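You operate a simulated robot arm through the tools that you are given. There is no shell and no other tool.

You are at the controls of a simulated robot arm. One attempt, no reset.

JOB
Rock the seed through the sieve and tip the chaff into its drawer.
Fine: the sieve goes back in the rocker; close the drawer; spill nothing.

Only the result counts: the job must be done as asked and must still hold three seconds after the hand-in. Knocking over, shifting, dropping, spilling or breaking anything else fails it.

ROBOT AND FRAMES
A 6-joint arm with a four-finger gripper, fixed in place. Base frame: the origin is on the floor under the middle of its stand, x ahead of it, y to its left, z up. Lengths are in mm, angles in degrees, forces in N, time in s.
With the tool pointing down near the work surface it reaches from about 240 to 960 mm from the base axis. Its first joint turns from -166.0 to 166.0 degrees. Payload 3.67 kg.
Tool frame: the origin (TCP) lies between the finger pads and is the grasp point; the fingertips stand 28 mm ahead of it; z points along the fingers, y is the line along which they close. The gripper opens to 112 mm; its body begins 73 mm behind the TCP.
Orientation is told as [roll, pitch, yaw] about the base's x, y, z axes, in that order, counted from this pose: with the fingers straight down and closing along the base's y, the tool's x points along the base's -x, its y along +y and its z along -z.

CONTROLS
- The arm moves only by the tool send_rows. Its argument "targets" is a list of rows, each an object of numbers (a shift or turn left out is 0, a gripper value left out holds the last): "wx", "wy", "wz": the turn, a rotation vector about the base's x, y, z in degrees; "tx", "ty", "tz": the shift along the base's x, y, z in mm; "fingers": the opening in per cent of the stroke, from 0 (shut) to 100 (fully open). In form: [{"wx": .., "wy": .., "wz": .., "tx": .., "ty": .., "tz": .., "fingers": ..}, ...]. A call has 1 to 20 rows; each row is the pose to reach, as a shift and turn from the pose commanded when the call began. Rows are played at 5 a second. More than 50 mm and 8.6 degrees between two rows, or a gripper value outside its range, and nothing of the call is played. Where a pose cannot be reached the arm comes as near as it can. A force on the tool above 90 N (or 10 N above the force at the start of the call, whichever is more), or a blocked arm, ends the call early, and 0.2 s more pass. Each finger travels about 102.5 mm/s and halts on what it meets, pressing with about 22 N; the grip force reading is that of the motor and also rises with nothing between the fingers. The clock runs only during rows and for 0.2 s after the last one: add rows that repeat a pose to give the fingers time. It gives the time, the measured TCP pose, the force on the tool (base axes), the opening and the grip force at its end, in the units of the frame above (readings bear some noise), with the torque about the TCP (base axes, N m) and any sound that the robot's microphone picked up.
- Cameras (640 x 400 px; columns grow to the right, rows downward): "scene" is fixed at [229.6, 496, 1424.1]; the picture's right is [-0.16, -0.99, 0.00], its down [-0.98, 0.16, -0.13] and it looks along [0.12, -0.02, -0.99] (base axes); focal length 241 px, centre (320, 200). "wrist" rides on the gripper at [60, -18, -104] in the tool frame; the picture's right is [0.29, 0.96, 0.00], its down [-0.80, 0.24, -0.55] and it looks along [-0.53, 0.16, 0.83] (tool axes); focal length 234 px, centre (320, 200). There is no depth. A picture from a camera that has moved, and an enlarged one, comes with that camera's place and axes in the base frame and with its lens. The place of the scene camera against the robot may be out by one fixed shift of up to 18 mm in any direction.
- camera(camera): a new picture of that camera. The clock stands still meanwhile.
- close_up(camera, box): a new picture of the part [left, top, right, bottom] of that camera's present view, enlarged. The clock stands still meanwhile.
- finish_job(): hands the job in; it is judged then, once.

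Nothing tells you positions but the pictures and the camera data. Unless the task says otherwise, let go and move clear before handing in.

The tools are called after "Request:" by a JSON object that holds its "method" and its "body". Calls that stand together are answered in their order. send_rows: Moves the arm, as the interface text tells. Its arguments: {"type":"object","properties":{"targets":{"type":"array","items":{"type":"object","properties":{"wx":{"type":"number"},"wy":{"type":"number"},"wz":{"type":"number"},"tx":{"type":"number"},"ty":{"type":"number"},"tz":{"type":"number"},"fingers":{"type":"number"}}}}},"required":["targets"]} The other tools are called the same way: camera (camera) takes a picture; close_up (camera, box) takes an enlarged picture of a part of a camera's view; finish_job () hands the job in.

At the start:

```text
time: 0.0
eef_pos: [435.0, 276.8, 1020.0]
ee_rot: [0.0, 0.0, -0.1]
ft_force: [0.1, 1.2, 0.1]
moment: [0.0, 0.03, -0.03]
grip_width: 111.8
grasp_force: 0.2
```

scene: 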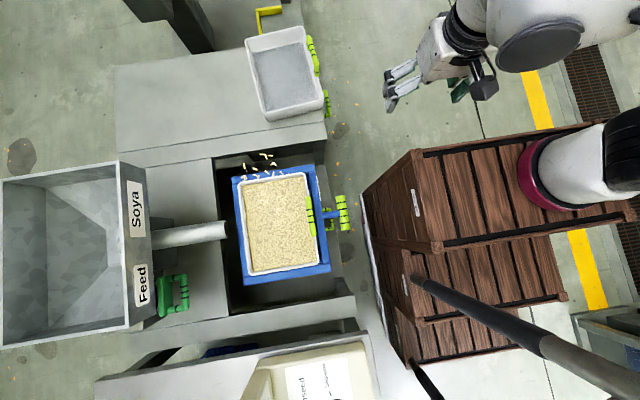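
wrist: 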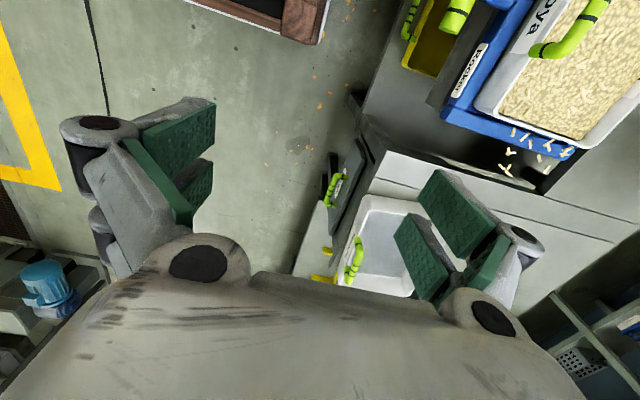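

I see a machine with a blue rocker carrying a white sieve full of seed, an open-looking tray at the top, a feed hopper and green/yellow handles. I'll enlarge the views before moving anything.

Request:
{"method": "close_up", "body": {"camera": "scene", "box": [200, 130, 380, 300]}}

Request:
{"method": "close_up", "body": {"camera": "scene", "box": [210, 0, 370, 130]}}

Request:
{"method": "close_up", "body": {"camera": "scene", "box": [100, 230, 420, 400]}}

Request:
{"method": "close_up", "body": {"camera": "wrist", "box": [290, 0, 640, 300]}}

```text
2.35 times, centred on (290, 215) of scene
camera zoom: at [229.6, 496.0, 1424.1], right [-0.16, -0.99, 0.0], down [-0.98, 0.16, -0.13], along [0.12, -0.02, -0.99], focal length 568 px, centre (391, 165)
```

zoom: 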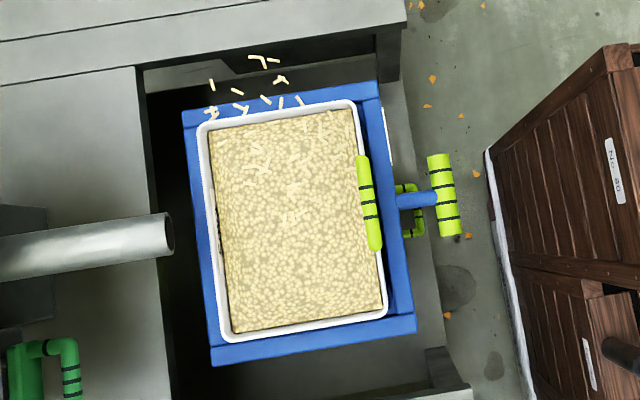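

```text
3.08 times, centred on (290, 65) of scene
camera zoom: at [229.6, 496.0, 1424.1], right [-0.16, -0.99, 0.0], down [-0.98, 0.16, -0.13], along [0.12, -0.02, -0.99], focal length 743 px, centre (412, 615)
```

zoom: 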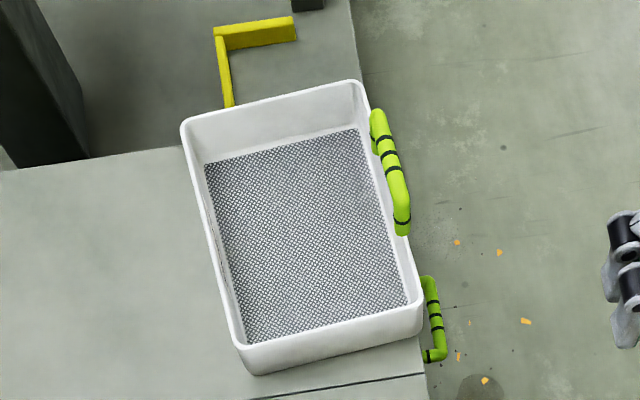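

```text
2.00 times, centred on (260, 315) of scene
camera zoom: at [229.6, 496.0, 1424.1], right [-0.16, -0.99, 0.0], down [-0.98, 0.16, -0.13], along [0.12, -0.02, -0.99], focal length 483 px, centre (440, -30)
```

zoom: 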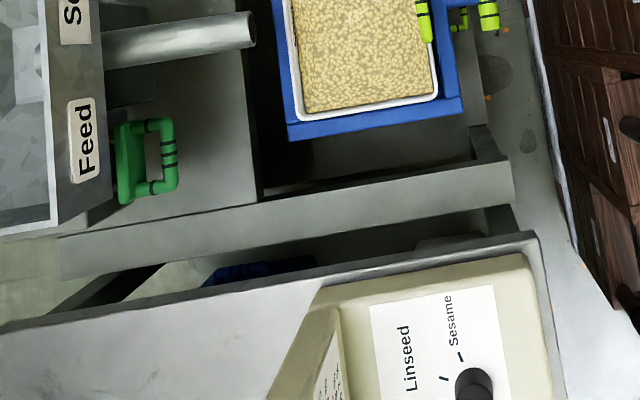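

```text
1.33 times, centred on (465, 150) of wrist
camera zoom: at [375.5, 258.2, 1124.8], right [-0.29, 0.96, 0.0], down [0.8, 0.24, 0.55], along [0.53, 0.16, -0.83], focal length 312 px, centre (127, 267)
```

zoom: 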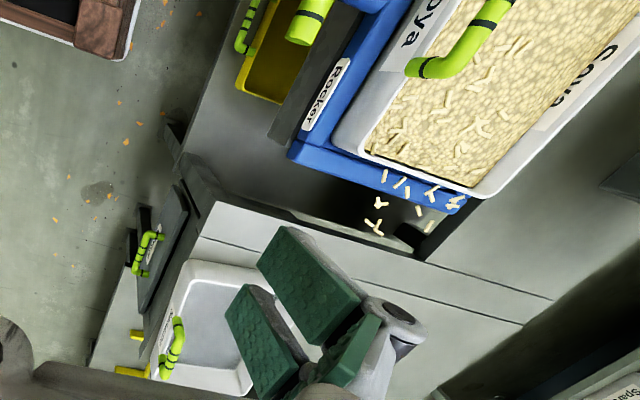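

The seed-filled sieve labelled "Soya" sits in the blue rocker, with its rim at about z≈747. There are drawers with handles on the robot side. I'll turn the wrist camera toward the machine front to read the labels and see how it works.

Request:
{"method": "send_rows", "body": {"targets": [{"wz": 8, "ty": -11}, {"wz": 16, "ty": -22}, {"wz": 24, "ty": -33}, {"wz": 32, "ty": -44}, {"wz": 40, "ty": -55}, {"wz": 48, "ty": -66}, {"wz": 56, "ty": -77}, {"wz": 64, "ty": -88}, {"wz": 72, "ty": -100}, {"wz": 80, "ty": -115}, {"wz": 88, "ty": -127}, {"wz": 90, "ty": -130}]}}

Request:
{"method": "camera", "body": {"camera": "wrist"}}

Request:
{"method": "camera", "body": {"camera": "scene"}}

```text
time: 2.6
eef_pos: [435.0, 145.6, 1021.9]
ee_rot: [0.1, 0.0, 90.1]
ft_force: [0.1, 1.0, -0.6]
moment: [-0.04, 0.0, 0.02]
grip_width: 112.0
grasp_force: 0.1
```

```text
taken
camera wrist: at [452.5, 84.9, 1125.6], right [-0.96, -0.29, 0.0], down [-0.24, 0.8, 0.55], along [-0.16, 0.53, -0.83], focal length 234 px, centre (320, 200)
```

wrist: 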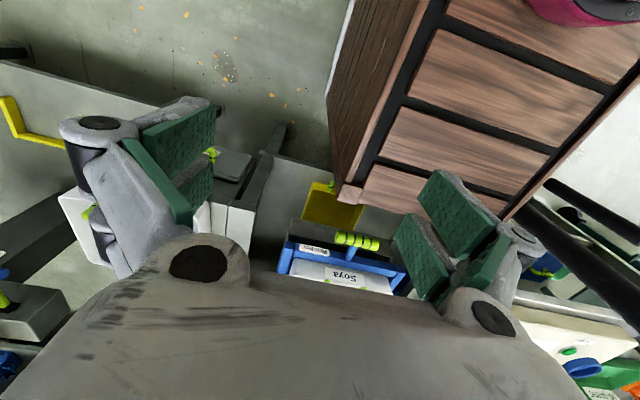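

```text
taken
```

scene: 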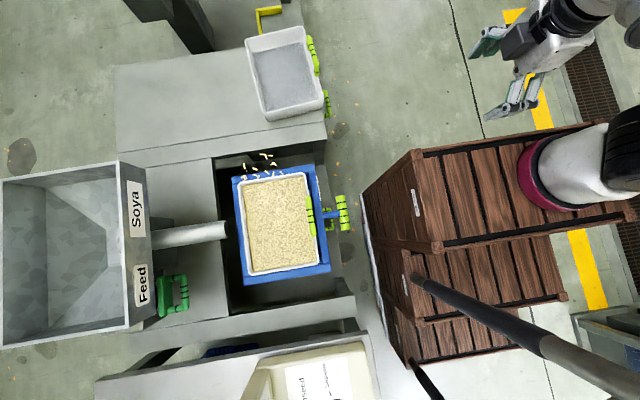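

The wrist view confirms the rocker label, the "Soya" sieve label and a yellow drawer beneath. I'll tilt the camera forward to see the machine's front face.

Request:
{"method": "send_rows", "body": {"targets": [{"wx": 8, "tx": -10, "tz": -20}, {"wx": 16, "tx": -20, "tz": -40}, {"wx": 24, "tx": -30, "tz": -60}, {"wx": 32, "tx": -40, "tz": -80}, {"wx": 40, "tx": -40, "tz": -90}]}}

Request:
{"method": "camera", "body": {"camera": "wrist"}}

```text
time: 3.8
eef_pos: [456.9, 189.3, 946.7]
ee_rot: [0.3, -40.1, 89.7]
ft_force: [-0.7, 0.0, 0.4]
moment: [0.0, -0.07, -0.04]
grip_width: 112.1
grasp_force: 0.1
out of reach, approached as far as the arm can: row 2, 3, 4, 5
```

```text
taken
camera wrist: at [473.7, 76.3, 988.1], right [-0.96, -0.22, -0.18], down [-0.24, 0.26, 0.94], along [-0.16, 0.94, -0.3], focal length 234 px, centre (320, 200)
```

wrist: 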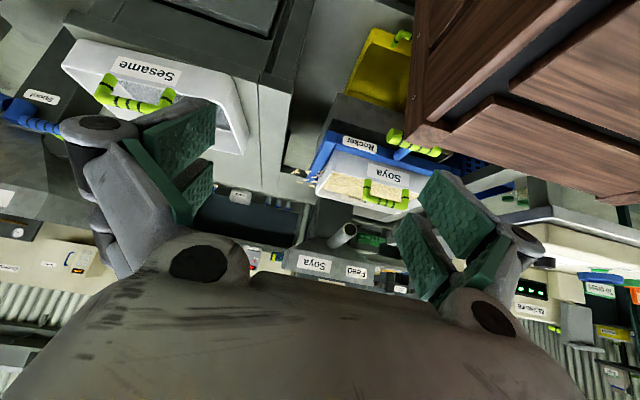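

The camera now shows "Sesame" on the spare sieve and "Soya" on the sieve in the rocker. I'll enlarge these areas.

Request:
{"method": "close_up", "body": {"camera": "wrist", "box": [280, 20, 480, 230]}}

Request:
{"method": "close_up", "body": {"camera": "wrist", "box": [0, 0, 300, 190]}}

Request:
{"method": "close_up", "body": {"camera": "wrist", "box": [200, 180, 440, 300]}}

Request:
{"method": "close_up", "body": {"camera": "wrist", "box": [440, 150, 640, 300]}}

```text
1.90 times, centred on (380, 125) of wrist
camera zoom: at [473.7, 76.3, 988.1], right [-0.96, -0.22, -0.18], down [-0.24, 0.26, 0.94], along [-0.16, 0.94, -0.3], focal length 446 px, centre (206, 343)
```

zoom: 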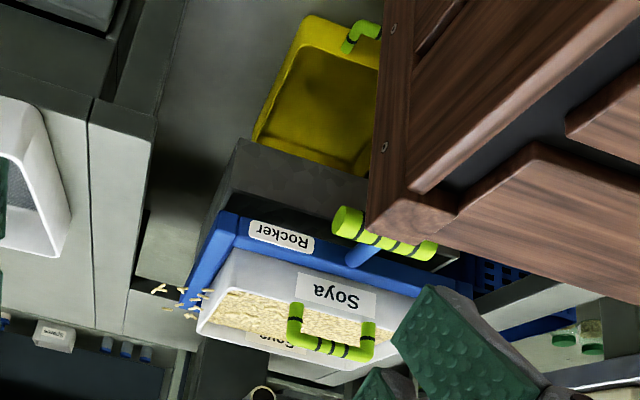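

```text
2.11 times, centred on (150, 95) of wrist
camera zoom: at [473.7, 76.3, 988.1], right [-0.96, -0.22, -0.18], down [-0.24, 0.26, 0.94], along [-0.16, 0.94, -0.3], focal length 493 px, centre (678, 421)
```

zoom: 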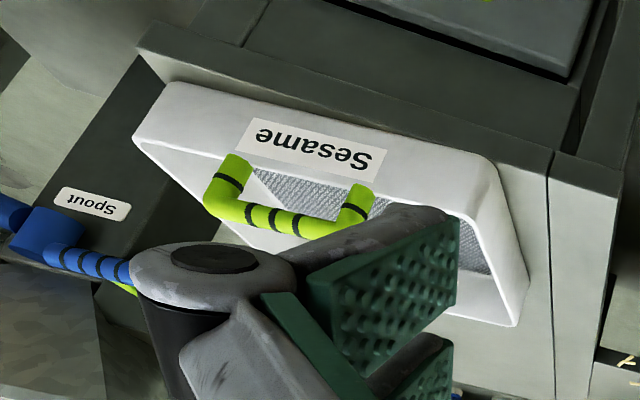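

```text
2.67 times, centred on (320, 240) of wrist
camera zoom: at [473.7, 76.3, 988.1], right [-0.96, -0.22, -0.18], down [-0.24, 0.26, 0.94], along [-0.16, 0.94, -0.3], focal length 624 px, centre (320, 93)
```

zoom: 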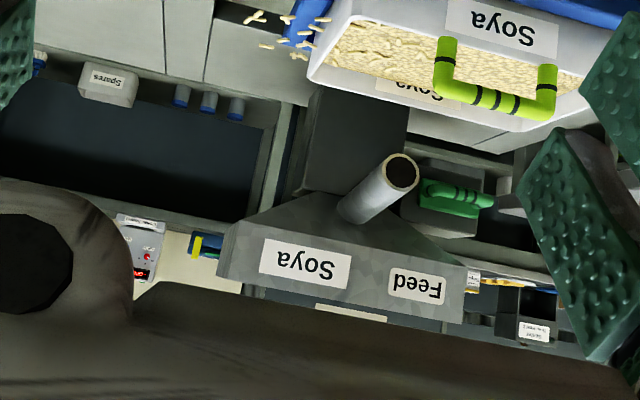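

```text
2.67 times, centred on (540, 225) of wrist
camera zoom: at [473.7, 76.3, 988.1], right [-0.96, -0.22, -0.18], down [-0.24, 0.26, 0.94], along [-0.16, 0.94, -0.3], focal length 624 px, centre (-267, 133)
```

zoom: 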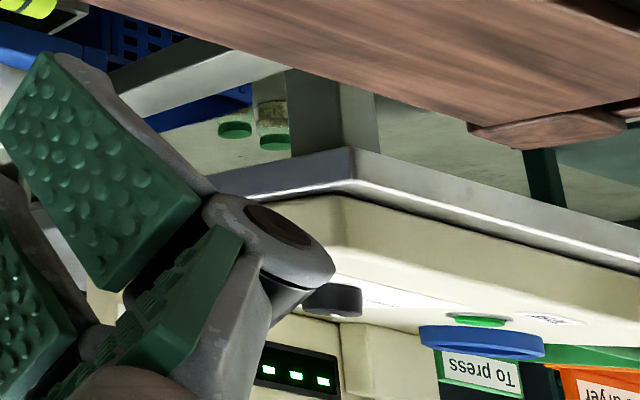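

The chaff drawer could be the grey one with the green handle left of the rocker, or the yellow one under it. I'll shift the camera and tilt it back down to read those labels.

Request:
{"method": "send_rows", "body": {"targets": [{"wx": -6, "tx": 20, "ty": -15, "tz": 0}, {"wx": -12, "tx": 45, "ty": -30, "tz": 0}, {"wx": -18, "tx": 70, "ty": -45, "tz": 0}, {"wx": -20, "tx": 90, "ty": -60, "tz": 0}]}}

Request:
{"method": "camera", "body": {"camera": "wrist"}}

```text
time: 4.8
eef_pos: [547.2, 129.3, 945.7]
ee_rot: [0.0, -19.8, 90.0]
ft_force: [0.6, -0.3, 0.0]
moment: [0.0, -0.02, -0.02]
grip_width: 111.8
grasp_force: 0.0
```

```text
taken
camera wrist: at [565.1, 37.2, 1023.4], right [-0.96, -0.27, -0.1], down [-0.24, 0.56, 0.79], along [-0.16, 0.78, -0.6], focal length 234 px, centre (320, 200)
```

wrist: 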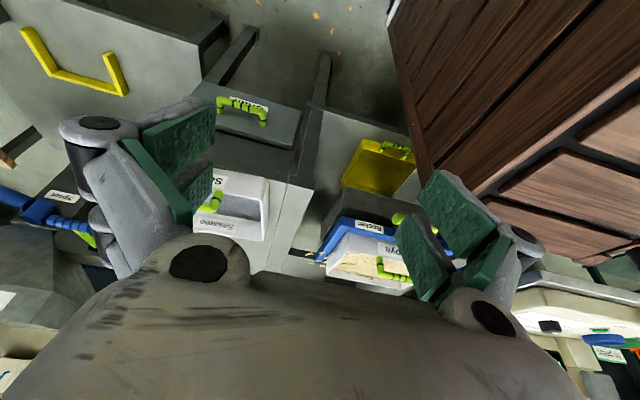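

Request:
{"method": "close_up", "body": {"camera": "wrist", "box": [190, 70, 330, 170]}}

Request:
{"method": "close_up", "body": {"camera": "wrist", "box": [290, 120, 450, 290]}}

Request:
{"method": "close_up", "body": {"camera": "wrist", "box": [0, 160, 120, 270]}}

Request:
{"method": "close_up", "body": {"camera": "wrist", "box": [180, 150, 320, 290]}}

```text
4.00 times, centred on (260, 120) of wrist
camera zoom: at [565.1, 37.2, 1023.4], right [-0.96, -0.27, -0.1], down [-0.24, 0.56, 0.79], along [-0.16, 0.78, -0.6], focal length 937 px, centre (560, 520)
```

zoom: 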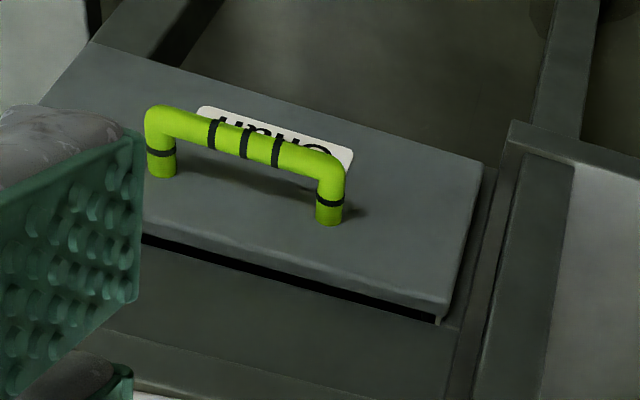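

```text
2.35 times, centred on (370, 205) of wrist
camera zoom: at [565.1, 37.2, 1023.4], right [-0.96, -0.27, -0.1], down [-0.24, 0.56, 0.79], along [-0.16, 0.78, -0.6], focal length 551 px, centre (202, 188)
```

zoom: 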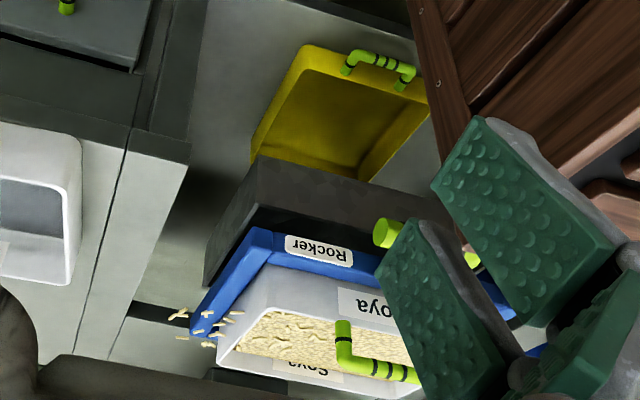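

```text
3.64 times, centred on (60, 215) of wrist
camera zoom: at [565.1, 37.2, 1023.4], right [-0.96, -0.27, -0.1], down [-0.24, 0.56, 0.79], along [-0.16, 0.78, -0.6], focal length 852 px, centre (1266, 146)
```

zoom: 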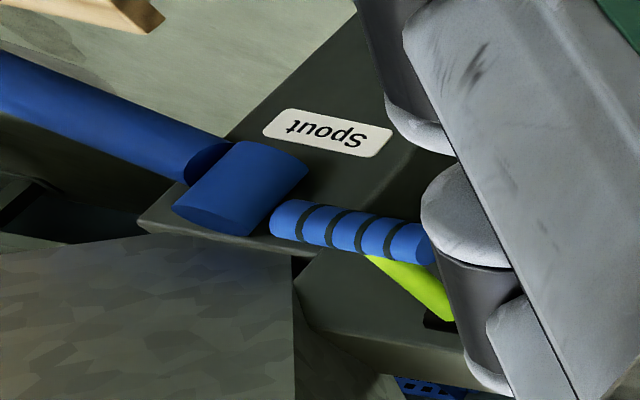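

```text
2.86 times, centred on (250, 220) of wrist
camera zoom: at [565.1, 37.2, 1023.4], right [-0.96, -0.27, -0.1], down [-0.24, 0.56, 0.79], along [-0.16, 0.78, -0.6], focal length 669 px, centre (520, 143)
```

zoom: 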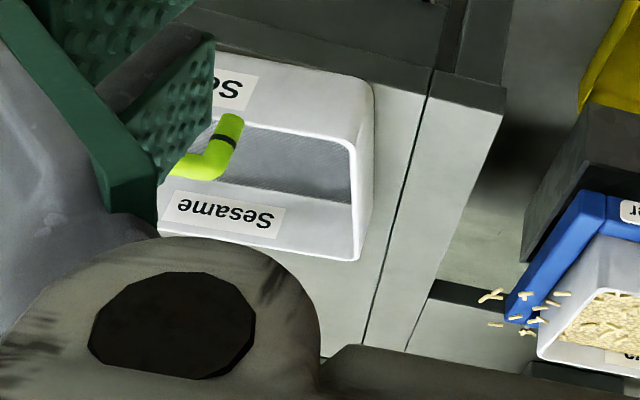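

The drawer under the bench is labelled "Chaff" and has a U-handle on its front. The yellow bin sits under the rocker. I'll move the camera over the rocker for accurate geometry.

Request:
{"method": "send_rows", "body": {"targets": [{"wx": -2.5, "tx": -24, "ty": 37, "tz": 3}, {"wx": -5, "tx": -48, "ty": 74, "tz": 6}, {"wx": -7.5, "tx": -72, "ty": 111, "tz": 9}, {"wx": -10, "tx": -96, "ty": 148, "tz": 12}, {"wx": -12.5, "tx": -120, "ty": 185, "tz": 15}, {"wx": -15, "tx": -144, "ty": 222, "tz": 18}, {"wx": -17.5, "tx": -168, "ty": 259, "tz": 20}, {"wx": -20, "tx": -192, "ty": 296, "tz": 20}]}}

Request:
{"method": "camera", "body": {"camera": "wrist"}}

Request:
{"method": "camera", "body": {"camera": "scene"}}

```text
time: 6.6
eef_pos: [359.0, 430.3, 966.4]
ee_rot: [0.0, 0.0, 90.0]
ft_force: [-0.7, 0.0, -0.3]
moment: [0.05, 0.03, 0.02]
grip_width: 112.0
grasp_force: 0.0
```

```text
taken
camera wrist: at [375.1, 370.2, 1071.3], right [-0.96, -0.29, 0.0], down [-0.24, 0.8, 0.55], along [-0.16, 0.53, -0.83], focal length 234 px, centre (320, 200)
```

wrist: 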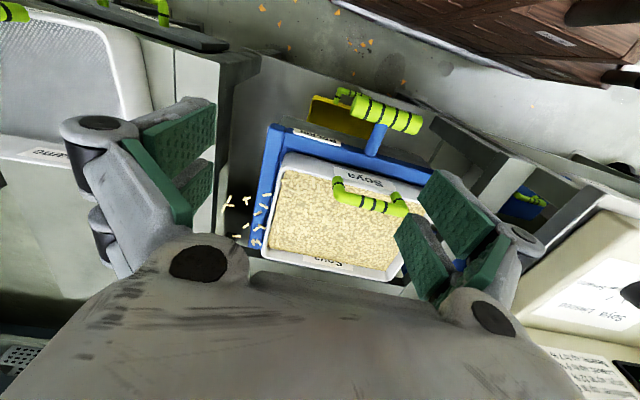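

```text
taken
```

scene: 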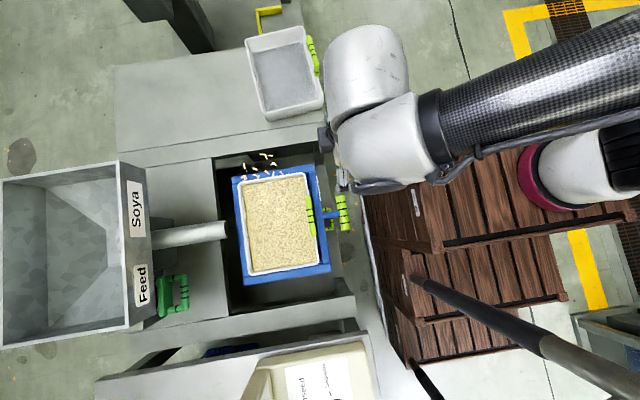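

Request:
{"method": "close_up", "body": {"camera": "wrist", "box": [210, 70, 450, 290]}}

Request:
{"method": "close_up", "body": {"camera": "wrist", "box": [440, 120, 640, 380]}}

Request:
{"method": "close_up", "body": {"camera": "wrist", "box": [0, 0, 260, 180]}}

```text
1.82 times, centred on (330, 180) of wrist
camera zoom: at [375.1, 370.2, 1071.3], right [-0.96, -0.29, 0.0], down [-0.24, 0.8, 0.55], along [-0.16, 0.53, -0.83], focal length 426 px, centre (302, 236)
```

zoom: 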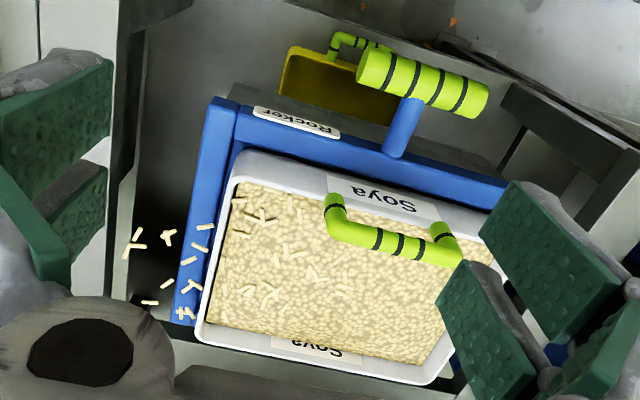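

```text
1.54 times, centred on (540, 250) of wrist
camera zoom: at [375.1, 370.2, 1071.3], right [-0.96, -0.29, 0.0], down [-0.24, 0.8, 0.55], along [-0.16, 0.53, -0.83], focal length 360 px, centre (-18, 123)
```

zoom: 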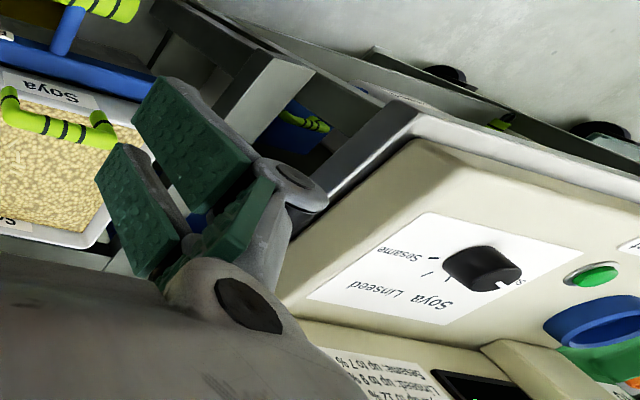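

```text
2.22 times, centred on (130, 90) of wrist
camera zoom: at [375.1, 370.2, 1071.3], right [-0.96, -0.29, 0.0], down [-0.24, 0.8, 0.55], along [-0.16, 0.53, -0.83], focal length 520 px, centre (742, 444)
```

zoom: 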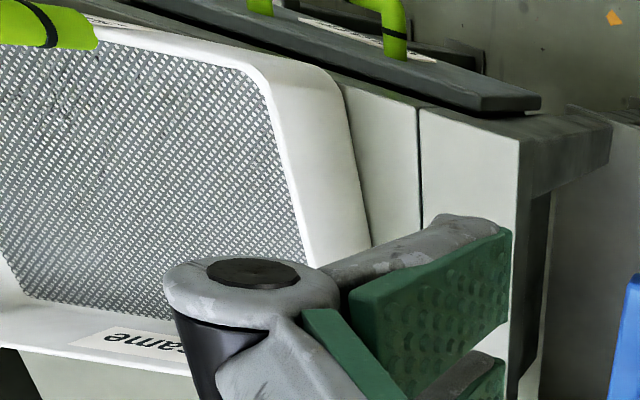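

The handle bars run along x, so I can grip them from above. The crate stand's corner is at about (360, 218, 875) and has to be avoided. Next is a lower, more frontal look at the rocker's underside, the yellow bin and the chaff drawer.

Request:
{"method": "send_rows", "body": {"targets": [{"wx": 4, "tx": 17, "ty": -22, "tz": -20}, {"wx": 8, "tx": 34, "ty": -44, "tz": -40}, {"wx": 12, "tx": 51, "ty": -66, "tz": -60}, {"wx": 16, "tx": 75, "ty": -90, "tz": -80}, {"wx": 20, "tx": 100, "ty": -115, "tz": -105}, {"wx": 24, "tx": 125, "ty": -140, "tz": -130}, {"wx": 28, "tx": 150, "ty": -165, "tz": -155}, {"wx": 32, "tx": 165, "ty": -190, "tz": -180}, {"wx": 36, "tx": 175, "ty": -210, "tz": -210}, {"wx": 40, "tx": 175, "ty": -217, "tz": -240}]}}

Request:
{"method": "camera", "body": {"camera": "wrist"}}

```text
time: 8.8
eef_pos: [558.9, 217.1, 750.5]
ee_rot: [1.5, -39.6, 89.4]
ft_force: [-0.3, 0.0, 0.3]
moment: [0.0, -0.03, -0.05]
grip_width: 112.1
grasp_force: 0.0
out of reach, approached as far as the arm can: row 9, 10
```

```text
taken
camera wrist: at [578.0, 105.0, 792.4], right [-0.96, -0.23, -0.17], down [-0.22, 0.26, 0.94], along [-0.17, 0.94, -0.3], focal length 234 px, centre (320, 200)
```

wrist: 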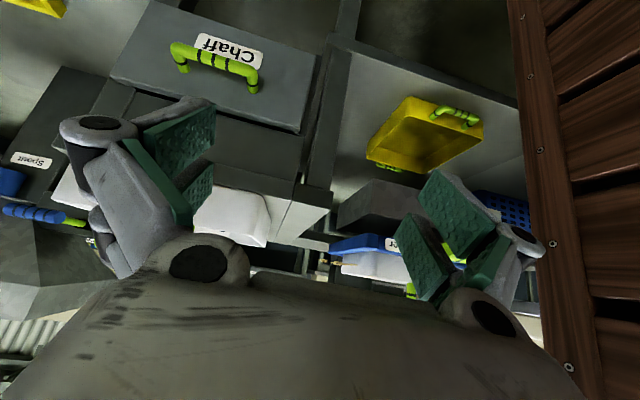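

Request:
{"method": "close_up", "body": {"camera": "wrist", "box": [320, 80, 500, 280]}}

Request:
{"method": "close_up", "body": {"camera": "wrist", "box": [90, 0, 340, 200]}}

```text
2.00 times, centred on (410, 180) of wrist
camera zoom: at [578.0, 105.0, 792.4], right [-0.96, -0.23, -0.17], down [-0.22, 0.26, 0.94], along [-0.17, 0.94, -0.3], focal length 468 px, centre (140, 240)
```

zoom: 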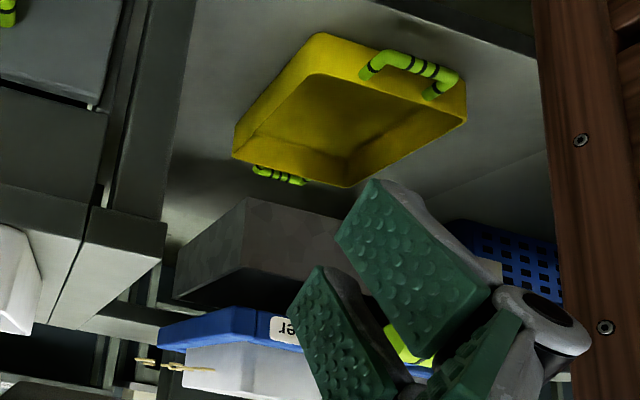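

```text
2.00 times, centred on (215, 100) of wrist
camera zoom: at [578.0, 105.0, 792.4], right [-0.96, -0.23, -0.17], down [-0.22, 0.26, 0.94], along [-0.17, 0.94, -0.3], focal length 468 px, centre (530, 400)
```

zoom: 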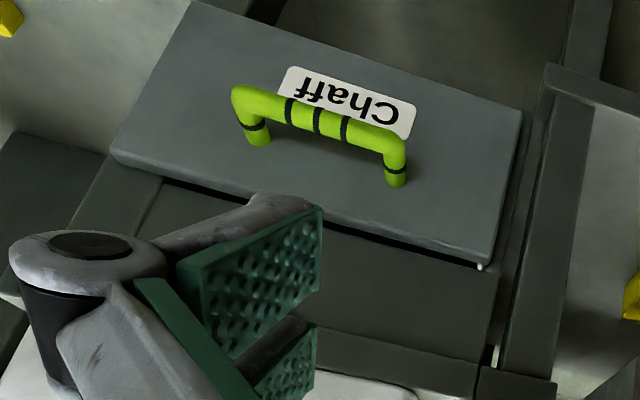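

The yellow bin sits on the shelf under the rocker's chute and looks already placed to catch seed. The chaff drawer is shut, with its handle bar near (711, 392, 534). I'll study the finger shape before planning grasps.

Request:
{"method": "close_up", "body": {"camera": "wrist", "box": [380, 150, 560, 350]}}

Request:
{"method": "close_up", "body": {"camera": "wrist", "box": [50, 80, 260, 300]}}

Request:
{"method": "camera", "body": {"camera": "scene"}}

```text
2.00 times, centred on (470, 250) of wrist
camera zoom: at [578.0, 105.0, 792.4], right [-0.96, -0.23, -0.17], down [-0.22, 0.26, 0.94], along [-0.17, 0.94, -0.3], focal length 468 px, centre (20, 100)
```

zoom: 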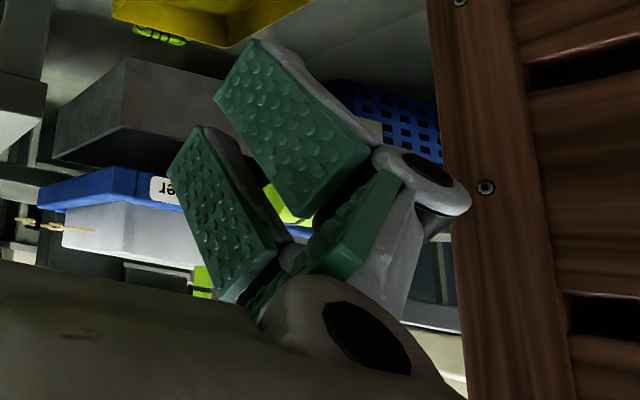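

```text
1.82 times, centred on (155, 190) of wrist
camera zoom: at [578.0, 105.0, 792.4], right [-0.96, -0.23, -0.17], down [-0.22, 0.26, 0.94], along [-0.17, 0.94, -0.3], focal length 426 px, centre (620, 218)
```

zoom: 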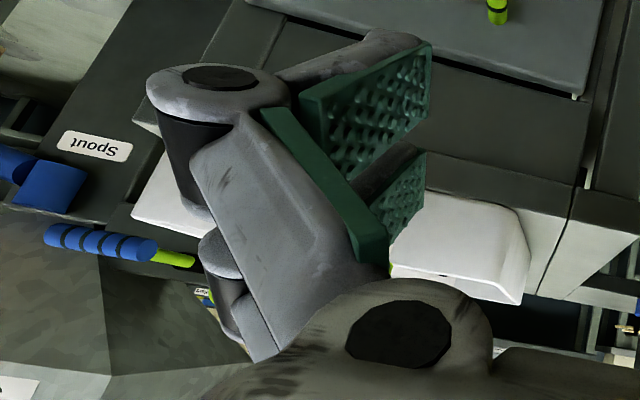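

```text
taken
```

scene: 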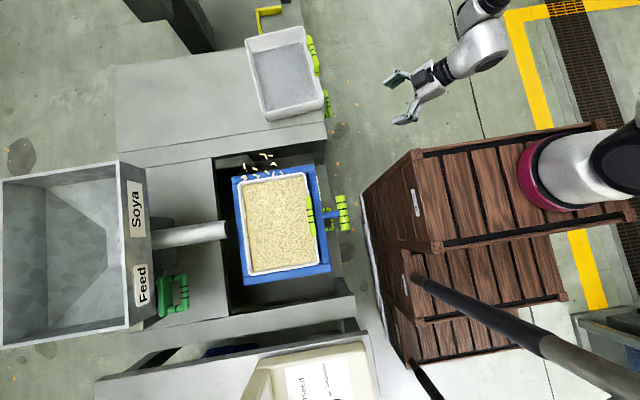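

The pads are in two pairs about 50 mm wide with roughly a 9 mm gap, so the T-handle's rod matters for where I grip. I'll take a closer look at the T-handle and rocker from above.

Request:
{"method": "send_rows", "body": {"targets": [{"wx": -6, "tx": -10, "ty": 0, "tz": 40}, {"wx": -12, "tx": -30, "ty": 10, "tz": 80}, {"wx": -18, "tx": -60, "ty": 35, "tz": 110}, {"wx": -24, "tx": -95, "ty": 65, "tz": 120}, {"wx": -30, "tx": -130, "ty": 95, "tz": 120}, {"wx": -35, "tx": -165, "ty": 125, "tz": 115}, {"wx": -40, "tx": -200, "ty": 145, "tz": 105}, {"wx": -40, "tx": -240, "ty": 155, "tz": 95}, {"wx": -40, "tx": -260, "ty": 160, "tz": 85}]}}

Request:
{"method": "camera", "body": {"camera": "wrist"}}

```text
time: 10.8
eef_pos: [298.2, 377.9, 834.0]
ee_rot: [0.1, 0.1, 89.9]
ft_force: [0.7, -0.2, -0.4]
moment: [0.02, 0.03, -0.01]
grip_width: 111.8
grasp_force: 0.0
```

```text
taken
camera wrist: at [315.8, 318.3, 938.0], right [-0.96, -0.29, 0.0], down [-0.24, 0.8, 0.55], along [-0.16, 0.53, -0.83], focal length 234 px, centre (320, 200)
```

wrist: 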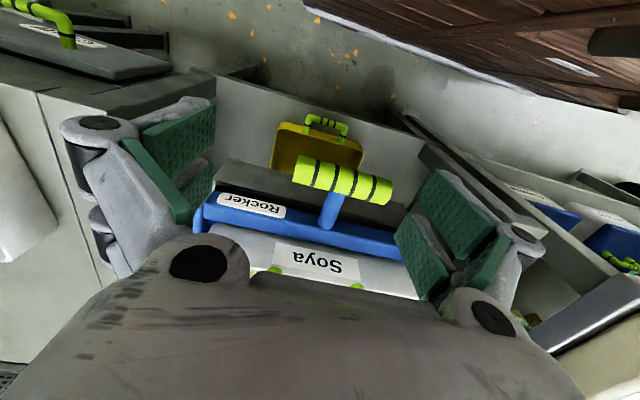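

Request:
{"method": "close_up", "body": {"camera": "wrist", "box": [200, 90, 440, 300]}}

Request:
{"method": "close_up", "body": {"camera": "wrist", "box": [380, 0, 640, 300]}}

```text
1.90 times, centred on (320, 195) of wrist
camera zoom: at [315.8, 318.3, 938.0], right [-0.96, -0.29, 0.0], down [-0.24, 0.8, 0.55], along [-0.16, 0.53, -0.83], focal length 446 px, centre (320, 210)
```

zoom: 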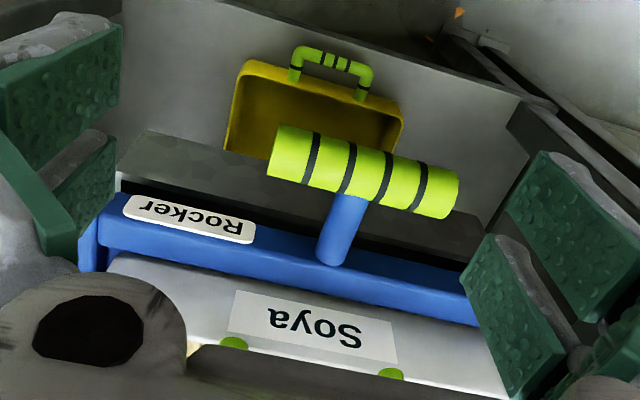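

```text
1.33 times, centred on (510, 150) of wrist
camera zoom: at [315.8, 318.3, 938.0], right [-0.96, -0.29, 0.0], down [-0.24, 0.8, 0.55], along [-0.16, 0.53, -0.83], focal length 312 px, centre (67, 267)
```

zoom: 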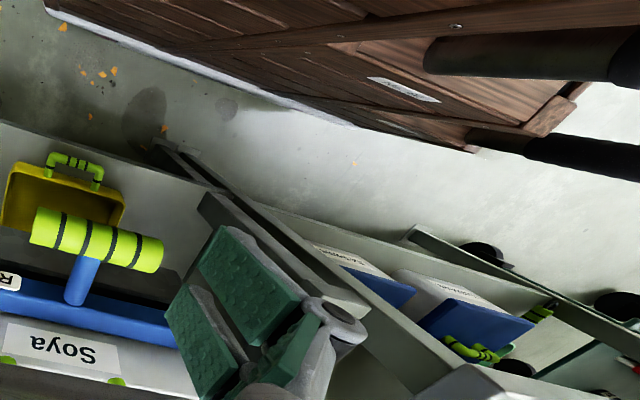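

I can read "Rocker" and "Soya" clearly, and I see the T-handle with its rod and a yellow bin below on the shelf. I'll take views from another yaw for better triangulation of the T-handle and the sieve handle.

Request:
{"method": "send_rows", "body": {"targets": [{"wz": -8, "tx": -4, "tz": 5}, {"wz": -16, "tx": -8, "tz": 10}, {"wz": -24, "tx": -12, "tz": 15}, {"wz": -32, "tx": -16, "tz": 20}, {"wz": -40, "tx": -20, "tz": 25}, {"wz": -48, "tx": -24, "tz": 30}, {"wz": -56, "tx": -28, "tz": 30}, {"wz": -64, "tx": -32, "tz": 30}, {"wz": -72, "tx": -36, "tz": 30}, {"wz": -80, "tx": -40, "tz": 30}, {"wz": -88, "tx": -40, "tz": 30}, {"wz": -90, "tx": -40, "tz": 30}]}}

Request:
{"method": "camera", "body": {"camera": "wrist"}}

```text
time: 13.4
eef_pos: [258.4, 378.2, 865.6]
ee_rot: [0.1, -0.1, -0.3]
ft_force: [-0.4, 0.4, -0.6]
moment: [0.0, 0.0, 0.04]
grip_width: 111.9
grasp_force: 0.0
```

```text
taken
camera wrist: at [198.5, 359.7, 968.9], right [-0.29, 0.96, 0.0], down [0.8, 0.24, 0.55], along [0.53, 0.16, -0.83], focal length 234 px, centre (320, 200)
```

wrist: 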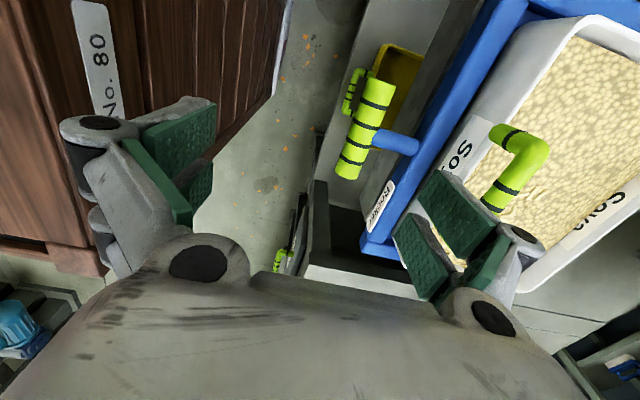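

Request:
{"method": "close_up", "body": {"camera": "wrist", "box": [320, 50, 560, 270]}}

```text
1.82 times, centred on (440, 160) of wrist
camera zoom: at [198.5, 359.7, 968.9], right [-0.29, 0.96, 0.0], down [0.8, 0.24, 0.55], along [0.53, 0.16, -0.83], focal length 426 px, centre (102, 273)
```

zoom: 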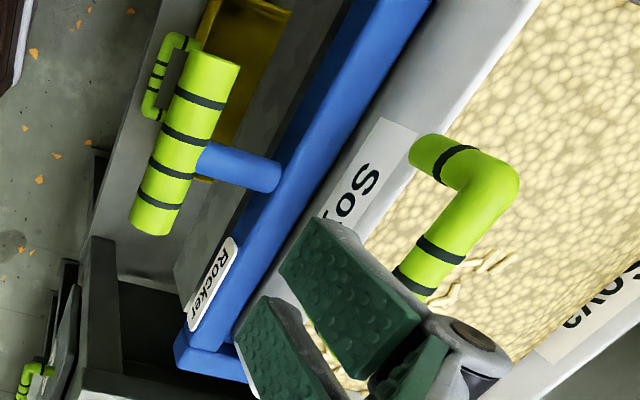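

Triangulating two wrist views puts the T-bar at about (256, 427, 717), with the rod on its +y side. I'll narrow the fingers to about 40 mm, tilt 15° away from the sieve, and line up over the bar's +x half to clear the rod.

Request:
{"method": "send_rows", "body": {"targets": [{"wx": 4, "tx": 10, "ty": 5, "tz": 0, "fingers": 80}, {"wx": 8, "tx": 20, "ty": 10, "tz": 0, "fingers": 60}, {"wx": 12, "tx": 30, "ty": 15, "tz": -15, "fingers": 45}, {"wx": 15, "tx": 39.6, "ty": 21, "tz": -30, "fingers": 36}, {"wx": 15, "tx": 39.6, "ty": 21, "tz": -44, "fingers": 36}, {"wx": 15, "tx": 39.6, "ty": 21, "tz": -44, "fingers": 36}]}}

Request:
{"method": "camera", "body": {"camera": "wrist"}}

```text
time: 14.8
eef_pos: [298.5, 398.1, 834.1]
ee_rot: [14.9, 0.1, 0.0]
ft_force: [-0.9, 0.4, 0.9]
moment: [0.01, -0.01, 0.02]
grip_width: 40.4
grasp_force: 0.1
out of reach, approached as far as the arm can: row 5, 6
```

```text
taken
camera wrist: at [237.8, 353.5, 928.7], right [-0.29, 0.93, 0.25], down [0.8, 0.09, 0.6], along [0.53, 0.37, -0.76], focal length 234 px, centre (320, 200)
```

wrist: 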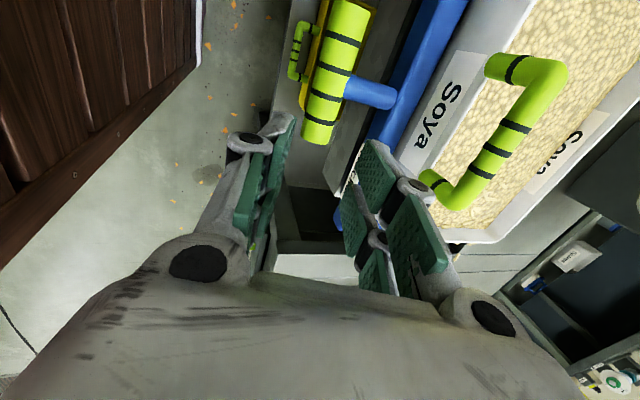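

That tilt runs into a reach limit, so I'll go back to straight down, centre on y≈427 and descend partway to check alignment.

Request:
{"method": "send_rows", "body": {"targets": [{"wx": -7, "tx": 0, "ty": 12, "tz": 6}, {"wx": -15, "tx": 0, "ty": 28, "tz": 0}, {"wx": -15, "tx": 0, "ty": 29, "tz": -20}, {"wx": -15, "tx": 0, "ty": 29, "tz": -44}, {"wx": -15, "tx": 0, "ty": 29, "tz": -44}]}}

Request:
{"method": "camera", "body": {"camera": "wrist"}}

Request:
{"method": "camera", "body": {"camera": "scene"}}

```text
time: 16.0
eef_pos: [299.2, 429.9, 790.0]
ee_rot: [0.1, 0.0, -0.1]
ft_force: [-0.1, 0.1, 0.3]
moment: [0.0, -0.01, 0.01]
grip_width: 40.2
grasp_force: 0.1
```

```text
taken
camera wrist: at [238.6, 410.4, 893.4], right [-0.29, 0.96, 0.0], down [0.8, 0.24, 0.55], along [0.53, 0.16, -0.83], focal length 234 px, centre (320, 200)
```

wrist: 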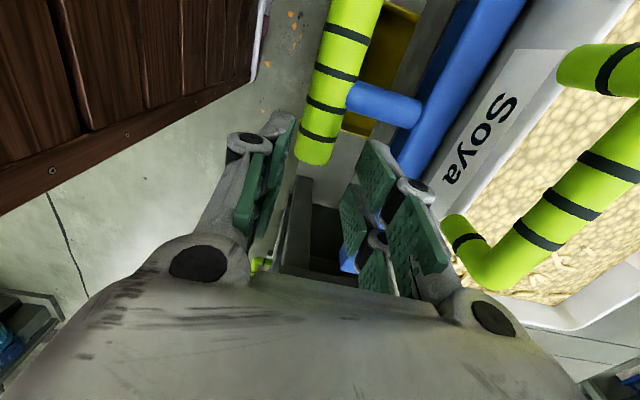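

```text
taken
```

scene: 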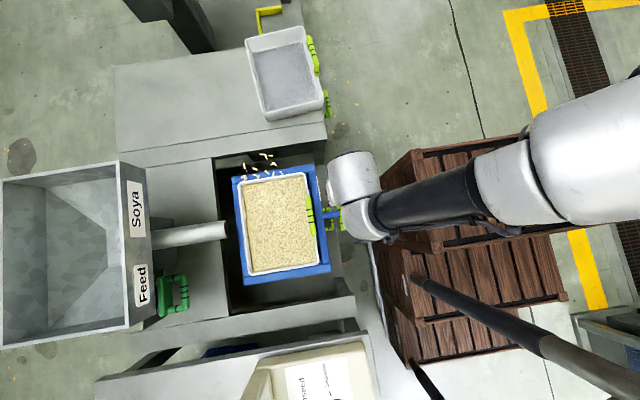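

The rod and bar lie where I computed them, with the bar's +x end near x=307, so I'll descend around the bar without closing yet.

Request:
{"method": "send_rows", "body": {"targets": [{"tx": -1, "ty": -3.5, "tz": -15}, {"tx": -1, "ty": -3.5, "tz": -30}, {"tx": -1, "ty": -3.5, "tz": -42}, {"tx": -1, "ty": -3.5, "tz": -54}, {"tx": -1, "ty": -3.5, "tz": -66}]}}

Request:
{"method": "camera", "body": {"camera": "wrist"}}

```text
time: 17.2
eef_pos: [296.5, 424.8, 723.5]
ee_rot: [0.1, 0.0, -0.2]
ft_force: [-0.3, 0.2, 0.3]
moment: [0.0, 0.04, 0.02]
grip_width: 40.6
grasp_force: 0.1
```

```text
taken
camera wrist: at [236.0, 406.3, 827.9], right [-0.29, 0.96, 0.0], down [0.8, 0.24, 0.55], along [0.53, 0.16, -0.83], focal length 234 px, centre (320, 200)
```

wrist: 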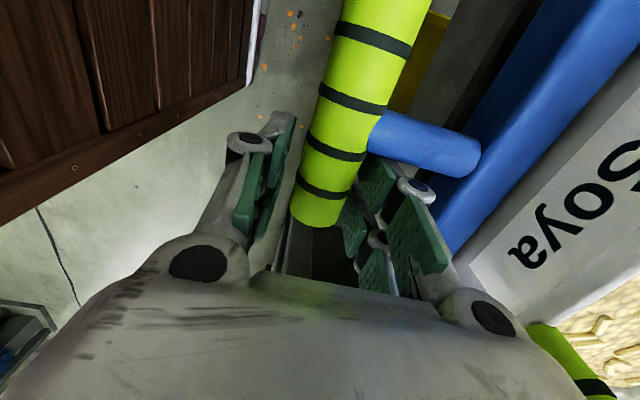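

The bar sits between the finger pairs with no contact force. I'll close on it.

Request:
{"method": "send_rows", "body": {"targets": [{"fingers": 30}, {"fingers": 20}, {"fingers": 15}, {"fingers": 15}]}}

Request:
{"method": "camera", "body": {"camera": "wrist"}}

```text
time: 18.2
eef_pos: [297.2, 425.1, 723.3]
ee_rot: [0.1, 0.0, -0.1]
ft_force: [0.5, 3.3, -3.4]
moment: [0.06, -0.05, 0.09]
grip_width: 26.4
grasp_force: 45.0
```

```text
taken
camera wrist: at [236.0, 406.7, 828.0], right [-0.29, 0.96, 0.0], down [0.8, 0.24, 0.55], along [0.53, 0.16, -0.83], focal length 234 px, centre (320, 200)
```

wrist: 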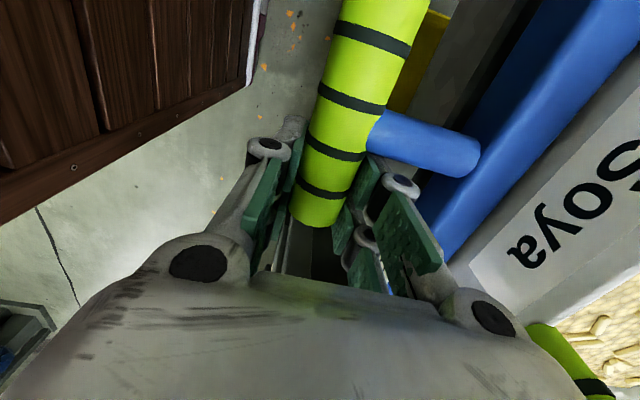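

The bar is gripped at 26 mm width. I'll test the rocker's freedom gently, starting with +y by a few mm.

Request:
{"method": "send_rows", "body": {"targets": [{"ty": 2}, {"ty": 4}, {"ty": 6}]}}

```text
time: 19.0
eef_pos: [297.1, 425.1, 721.4]
ee_rot: [-0.5, 0.0, -0.2]
ft_force: [2.7, -41.6, 1.2]
moment: [-0.23, -0.06, 0.41]
grip_width: 26.5
grasp_force: 44.6
```

Pushing +y is blocked (−42 N with no motion), so I'll back off and test −y.

Request:
{"method": "send_rows", "body": {"targets": [{"ty": -4}, {"ty": -6}, {"ty": -8}, {"ty": -10}]}}

```text
time: 20.0
eef_pos: [297.7, 425.4, 723.4]
ee_rot: [0.5, 0.2, 0.0]
ft_force: [-8.7, 11.9, -13.8]
moment: [0.18, 0.08, -0.2]
grip_width: 26.7
grasp_force: 44.8
```

The rocker is rigid along y both ways. I'll re-centre and test the sideways direction (x).

Request:
{"method": "send_rows", "body": {"targets": [{"ty": 3}, {"ty": 4}, {"ty": 4, "tx": 2}, {"ty": 4, "tx": 4}, {"ty": 4, "tx": 6}]}}

```text
time: 21.2
eef_pos: [304.5, 423.8, 723.6]
ee_rot: [0.1, 0.0, -0.1]
ft_force: [-12.7, 9.0, -0.5]
moment: [0.1, -0.37, 0.1]
grip_width: 26.3
grasp_force: 36.1
```

The hand moved about 7 mm in +x with moderate force. I'll check whether the rocker moved with it or whether I slid along the bar.

Request:
{"method": "camera", "body": {"camera": "wrist"}}

Request:
{"method": "close_up", "body": {"camera": "scene", "box": [200, 130, 380, 300]}}

```text
taken
camera wrist: at [242.9, 406.6, 827.8], right [-0.29, 0.96, 0.0], down [0.8, 0.24, 0.55], along [0.53, 0.16, -0.83], focal length 234 px, centre (320, 200)
```

wrist: 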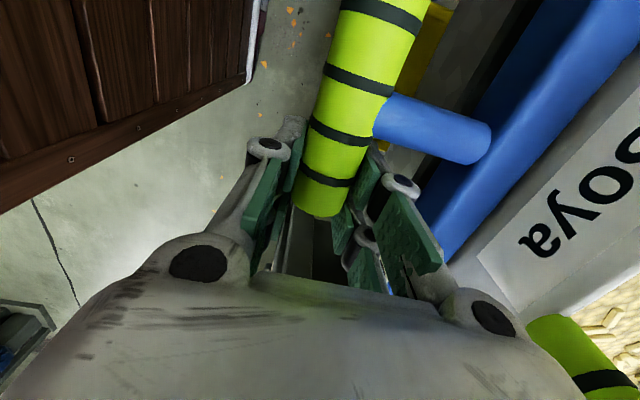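

```text
2.35 times, centred on (290, 215) of scene
camera zoom: at [229.6, 496.0, 1424.1], right [-0.16, -0.99, 0.0], down [-0.98, 0.16, -0.13], along [0.12, -0.02, -0.99], focal length 568 px, centre (391, 165)
```

zoom: 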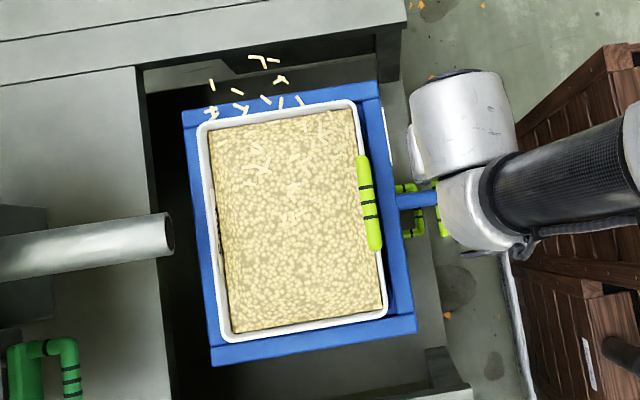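

The rocker stayed still and the hand slid along the bar. Next I'll slide back and test vertical motion for a tilting rocker.

Request:
{"method": "send_rows", "body": {"targets": [{"tx": -3}, {"tx": -6}, {"tx": -6, "tz": 2}, {"tx": -6, "tz": 4}, {"tx": -6, "tz": 6}]}}

```text
time: 22.4
eef_pos: [296.3, 424.6, 728.6]
ee_rot: [-0.1, 0.1, 0.0]
ft_force: [-9.9, 13.2, -33.5]
moment: [-0.01, -0.06, 0.06]
grip_width: 27.0
grasp_force: 45.1
```

Request:
{"method": "camera", "body": {"camera": "wrist"}}

Request:
{"method": "close_up", "body": {"camera": "scene", "box": [200, 130, 380, 300]}}

```text
taken
camera wrist: at [235.8, 406.9, 832.4], right [-0.29, 0.96, 0.0], down [0.8, 0.24, 0.55], along [0.53, 0.16, -0.83], focal length 234 px, centre (320, 200)
```

wrist: 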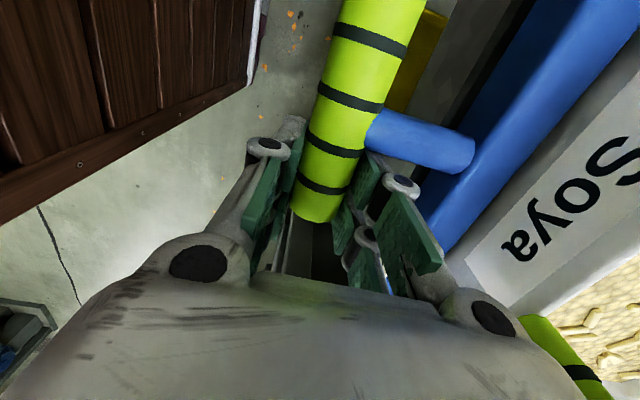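

```text
2.35 times, centred on (290, 215) of scene
camera zoom: at [229.6, 496.0, 1424.1], right [-0.16, -0.99, 0.0], down [-0.98, 0.16, -0.13], along [0.12, -0.02, -0.99], focal length 568 px, centre (391, 165)
```

zoom: 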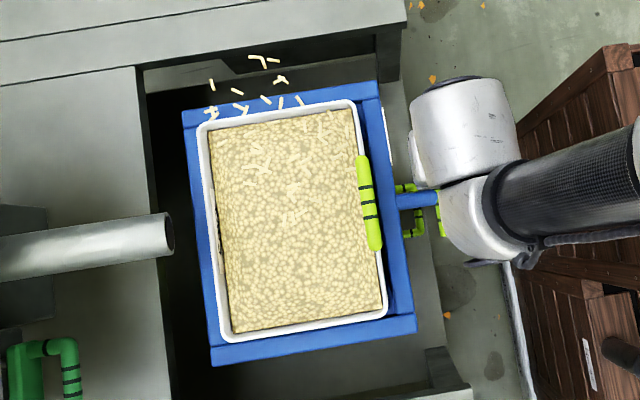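

Up also just slipped (33 N) and the rocker stayed put. I only tried −y lightly, so I'll return to the bar centre and pull −y more firmly.

Request:
{"method": "send_rows", "body": {"targets": [{"tz": -3}, {"tz": -7}, {"tz": -7, "ty": -4}, {"tz": -7, "ty": -8}, {"tz": -7, "ty": -10}]}}

Request:
{"method": "close_up", "body": {"camera": "scene", "box": [200, 130, 380, 300]}}

```text
time: 23.6
eef_pos: [296.0, 424.4, 724.8]
ee_rot: [1.2, 0.2, -0.1]
ft_force: [31.6, 72.8, 2.4]
moment: [0.3, -0.45, -0.43]
grip_width: 26.7
grasp_force: 45.3
```

```text
2.35 times, centred on (290, 215) of scene
camera zoom: at [229.6, 496.0, 1424.1], right [-0.16, -0.99, 0.0], down [-0.98, 0.16, -0.13], along [0.12, -0.02, -0.99], focal length 568 px, centre (391, 165)
```

zoom: 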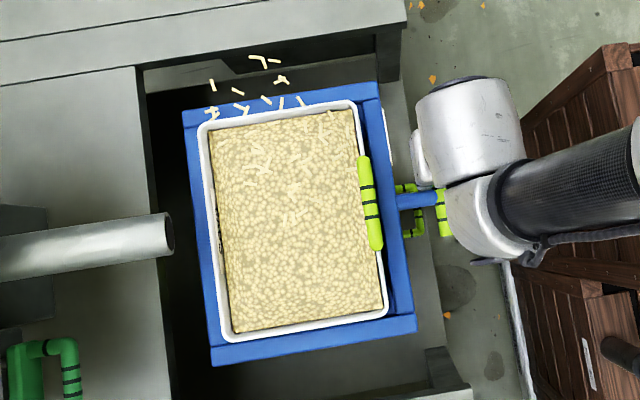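

The rocker is clearly rigid in y at 73 N, so I'll stop pushing that way. I'll relax, release, back up and look for how it pivots or slides.

Request:
{"method": "send_rows", "body": {"targets": [{"ty": 5}, {"ty": 10}, {"ty": 10, "fingers": 25}, {"ty": 10, "fingers": 36}, {"ty": 10, "fingers": 36}]}}

```text
time: 24.8
eef_pos: [296.0, 424.1, 721.9]
ee_rot: [-0.1, 0.0, -0.2]
ft_force: [0.4, 0.2, 0.0]
moment: [0.0, -0.02, 0.03]
grip_width: 40.3
grasp_force: 0.0
```

I'm free of force now. With fingers open around the bar, I'll nudge −x so the inner finger pushes the rod sideways, which is a positive test of x motion.

Request:
{"method": "send_rows", "body": {"targets": [{"tx": -3}, {"tx": -6}, {"tx": -9}]}}

```text
time: 25.6
eef_pos: [294.7, 423.3, 721.6]
ee_rot: [0.1, 0.0, -0.7]
ft_force: [58.9, -0.7, 4.3]
moment: [0.49, 0.29, -1.3]
grip_width: 40.2
grasp_force: 0.1
stopped in row 3: the force on the tool passed its limit at 103 N (the readings are from after the stop); the commanded pose is now the measured one
```

−x is rigid as well (103 N peak, no motion). I'll back off right away and raise the hand to look closely at the supports.

Request:
{"method": "send_rows", "body": {"targets": [{"tx": 3}, {"tx": 6}, {"tx": 6, "tz": 20}, {"tx": 6, "tz": 50}, {"tx": 6, "tz": 90}, {"tx": 6, "tz": 130}]}}

Request:
{"method": "close_up", "body": {"camera": "scene", "box": [200, 130, 380, 300]}}

```text
time: 26.9
eef_pos: [296.7, 422.4, 854.1]
ee_rot: [0.0, 0.0, -0.5]
ft_force: [0.6, -0.6, -0.2]
moment: [-0.03, 0.03, 0.01]
grip_width: 40.2
grasp_force: 0.1
```

```text
2.35 times, centred on (290, 215) of scene
camera zoom: at [229.6, 496.0, 1424.1], right [-0.16, -0.99, 0.0], down [-0.98, 0.16, -0.13], along [0.12, -0.02, -0.99], focal length 568 px, centre (391, 165)
```

zoom: 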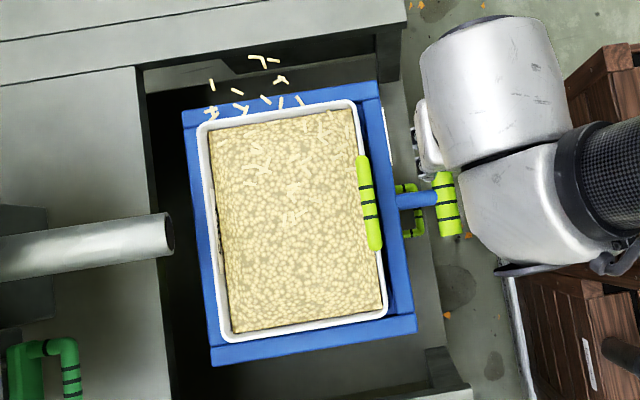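

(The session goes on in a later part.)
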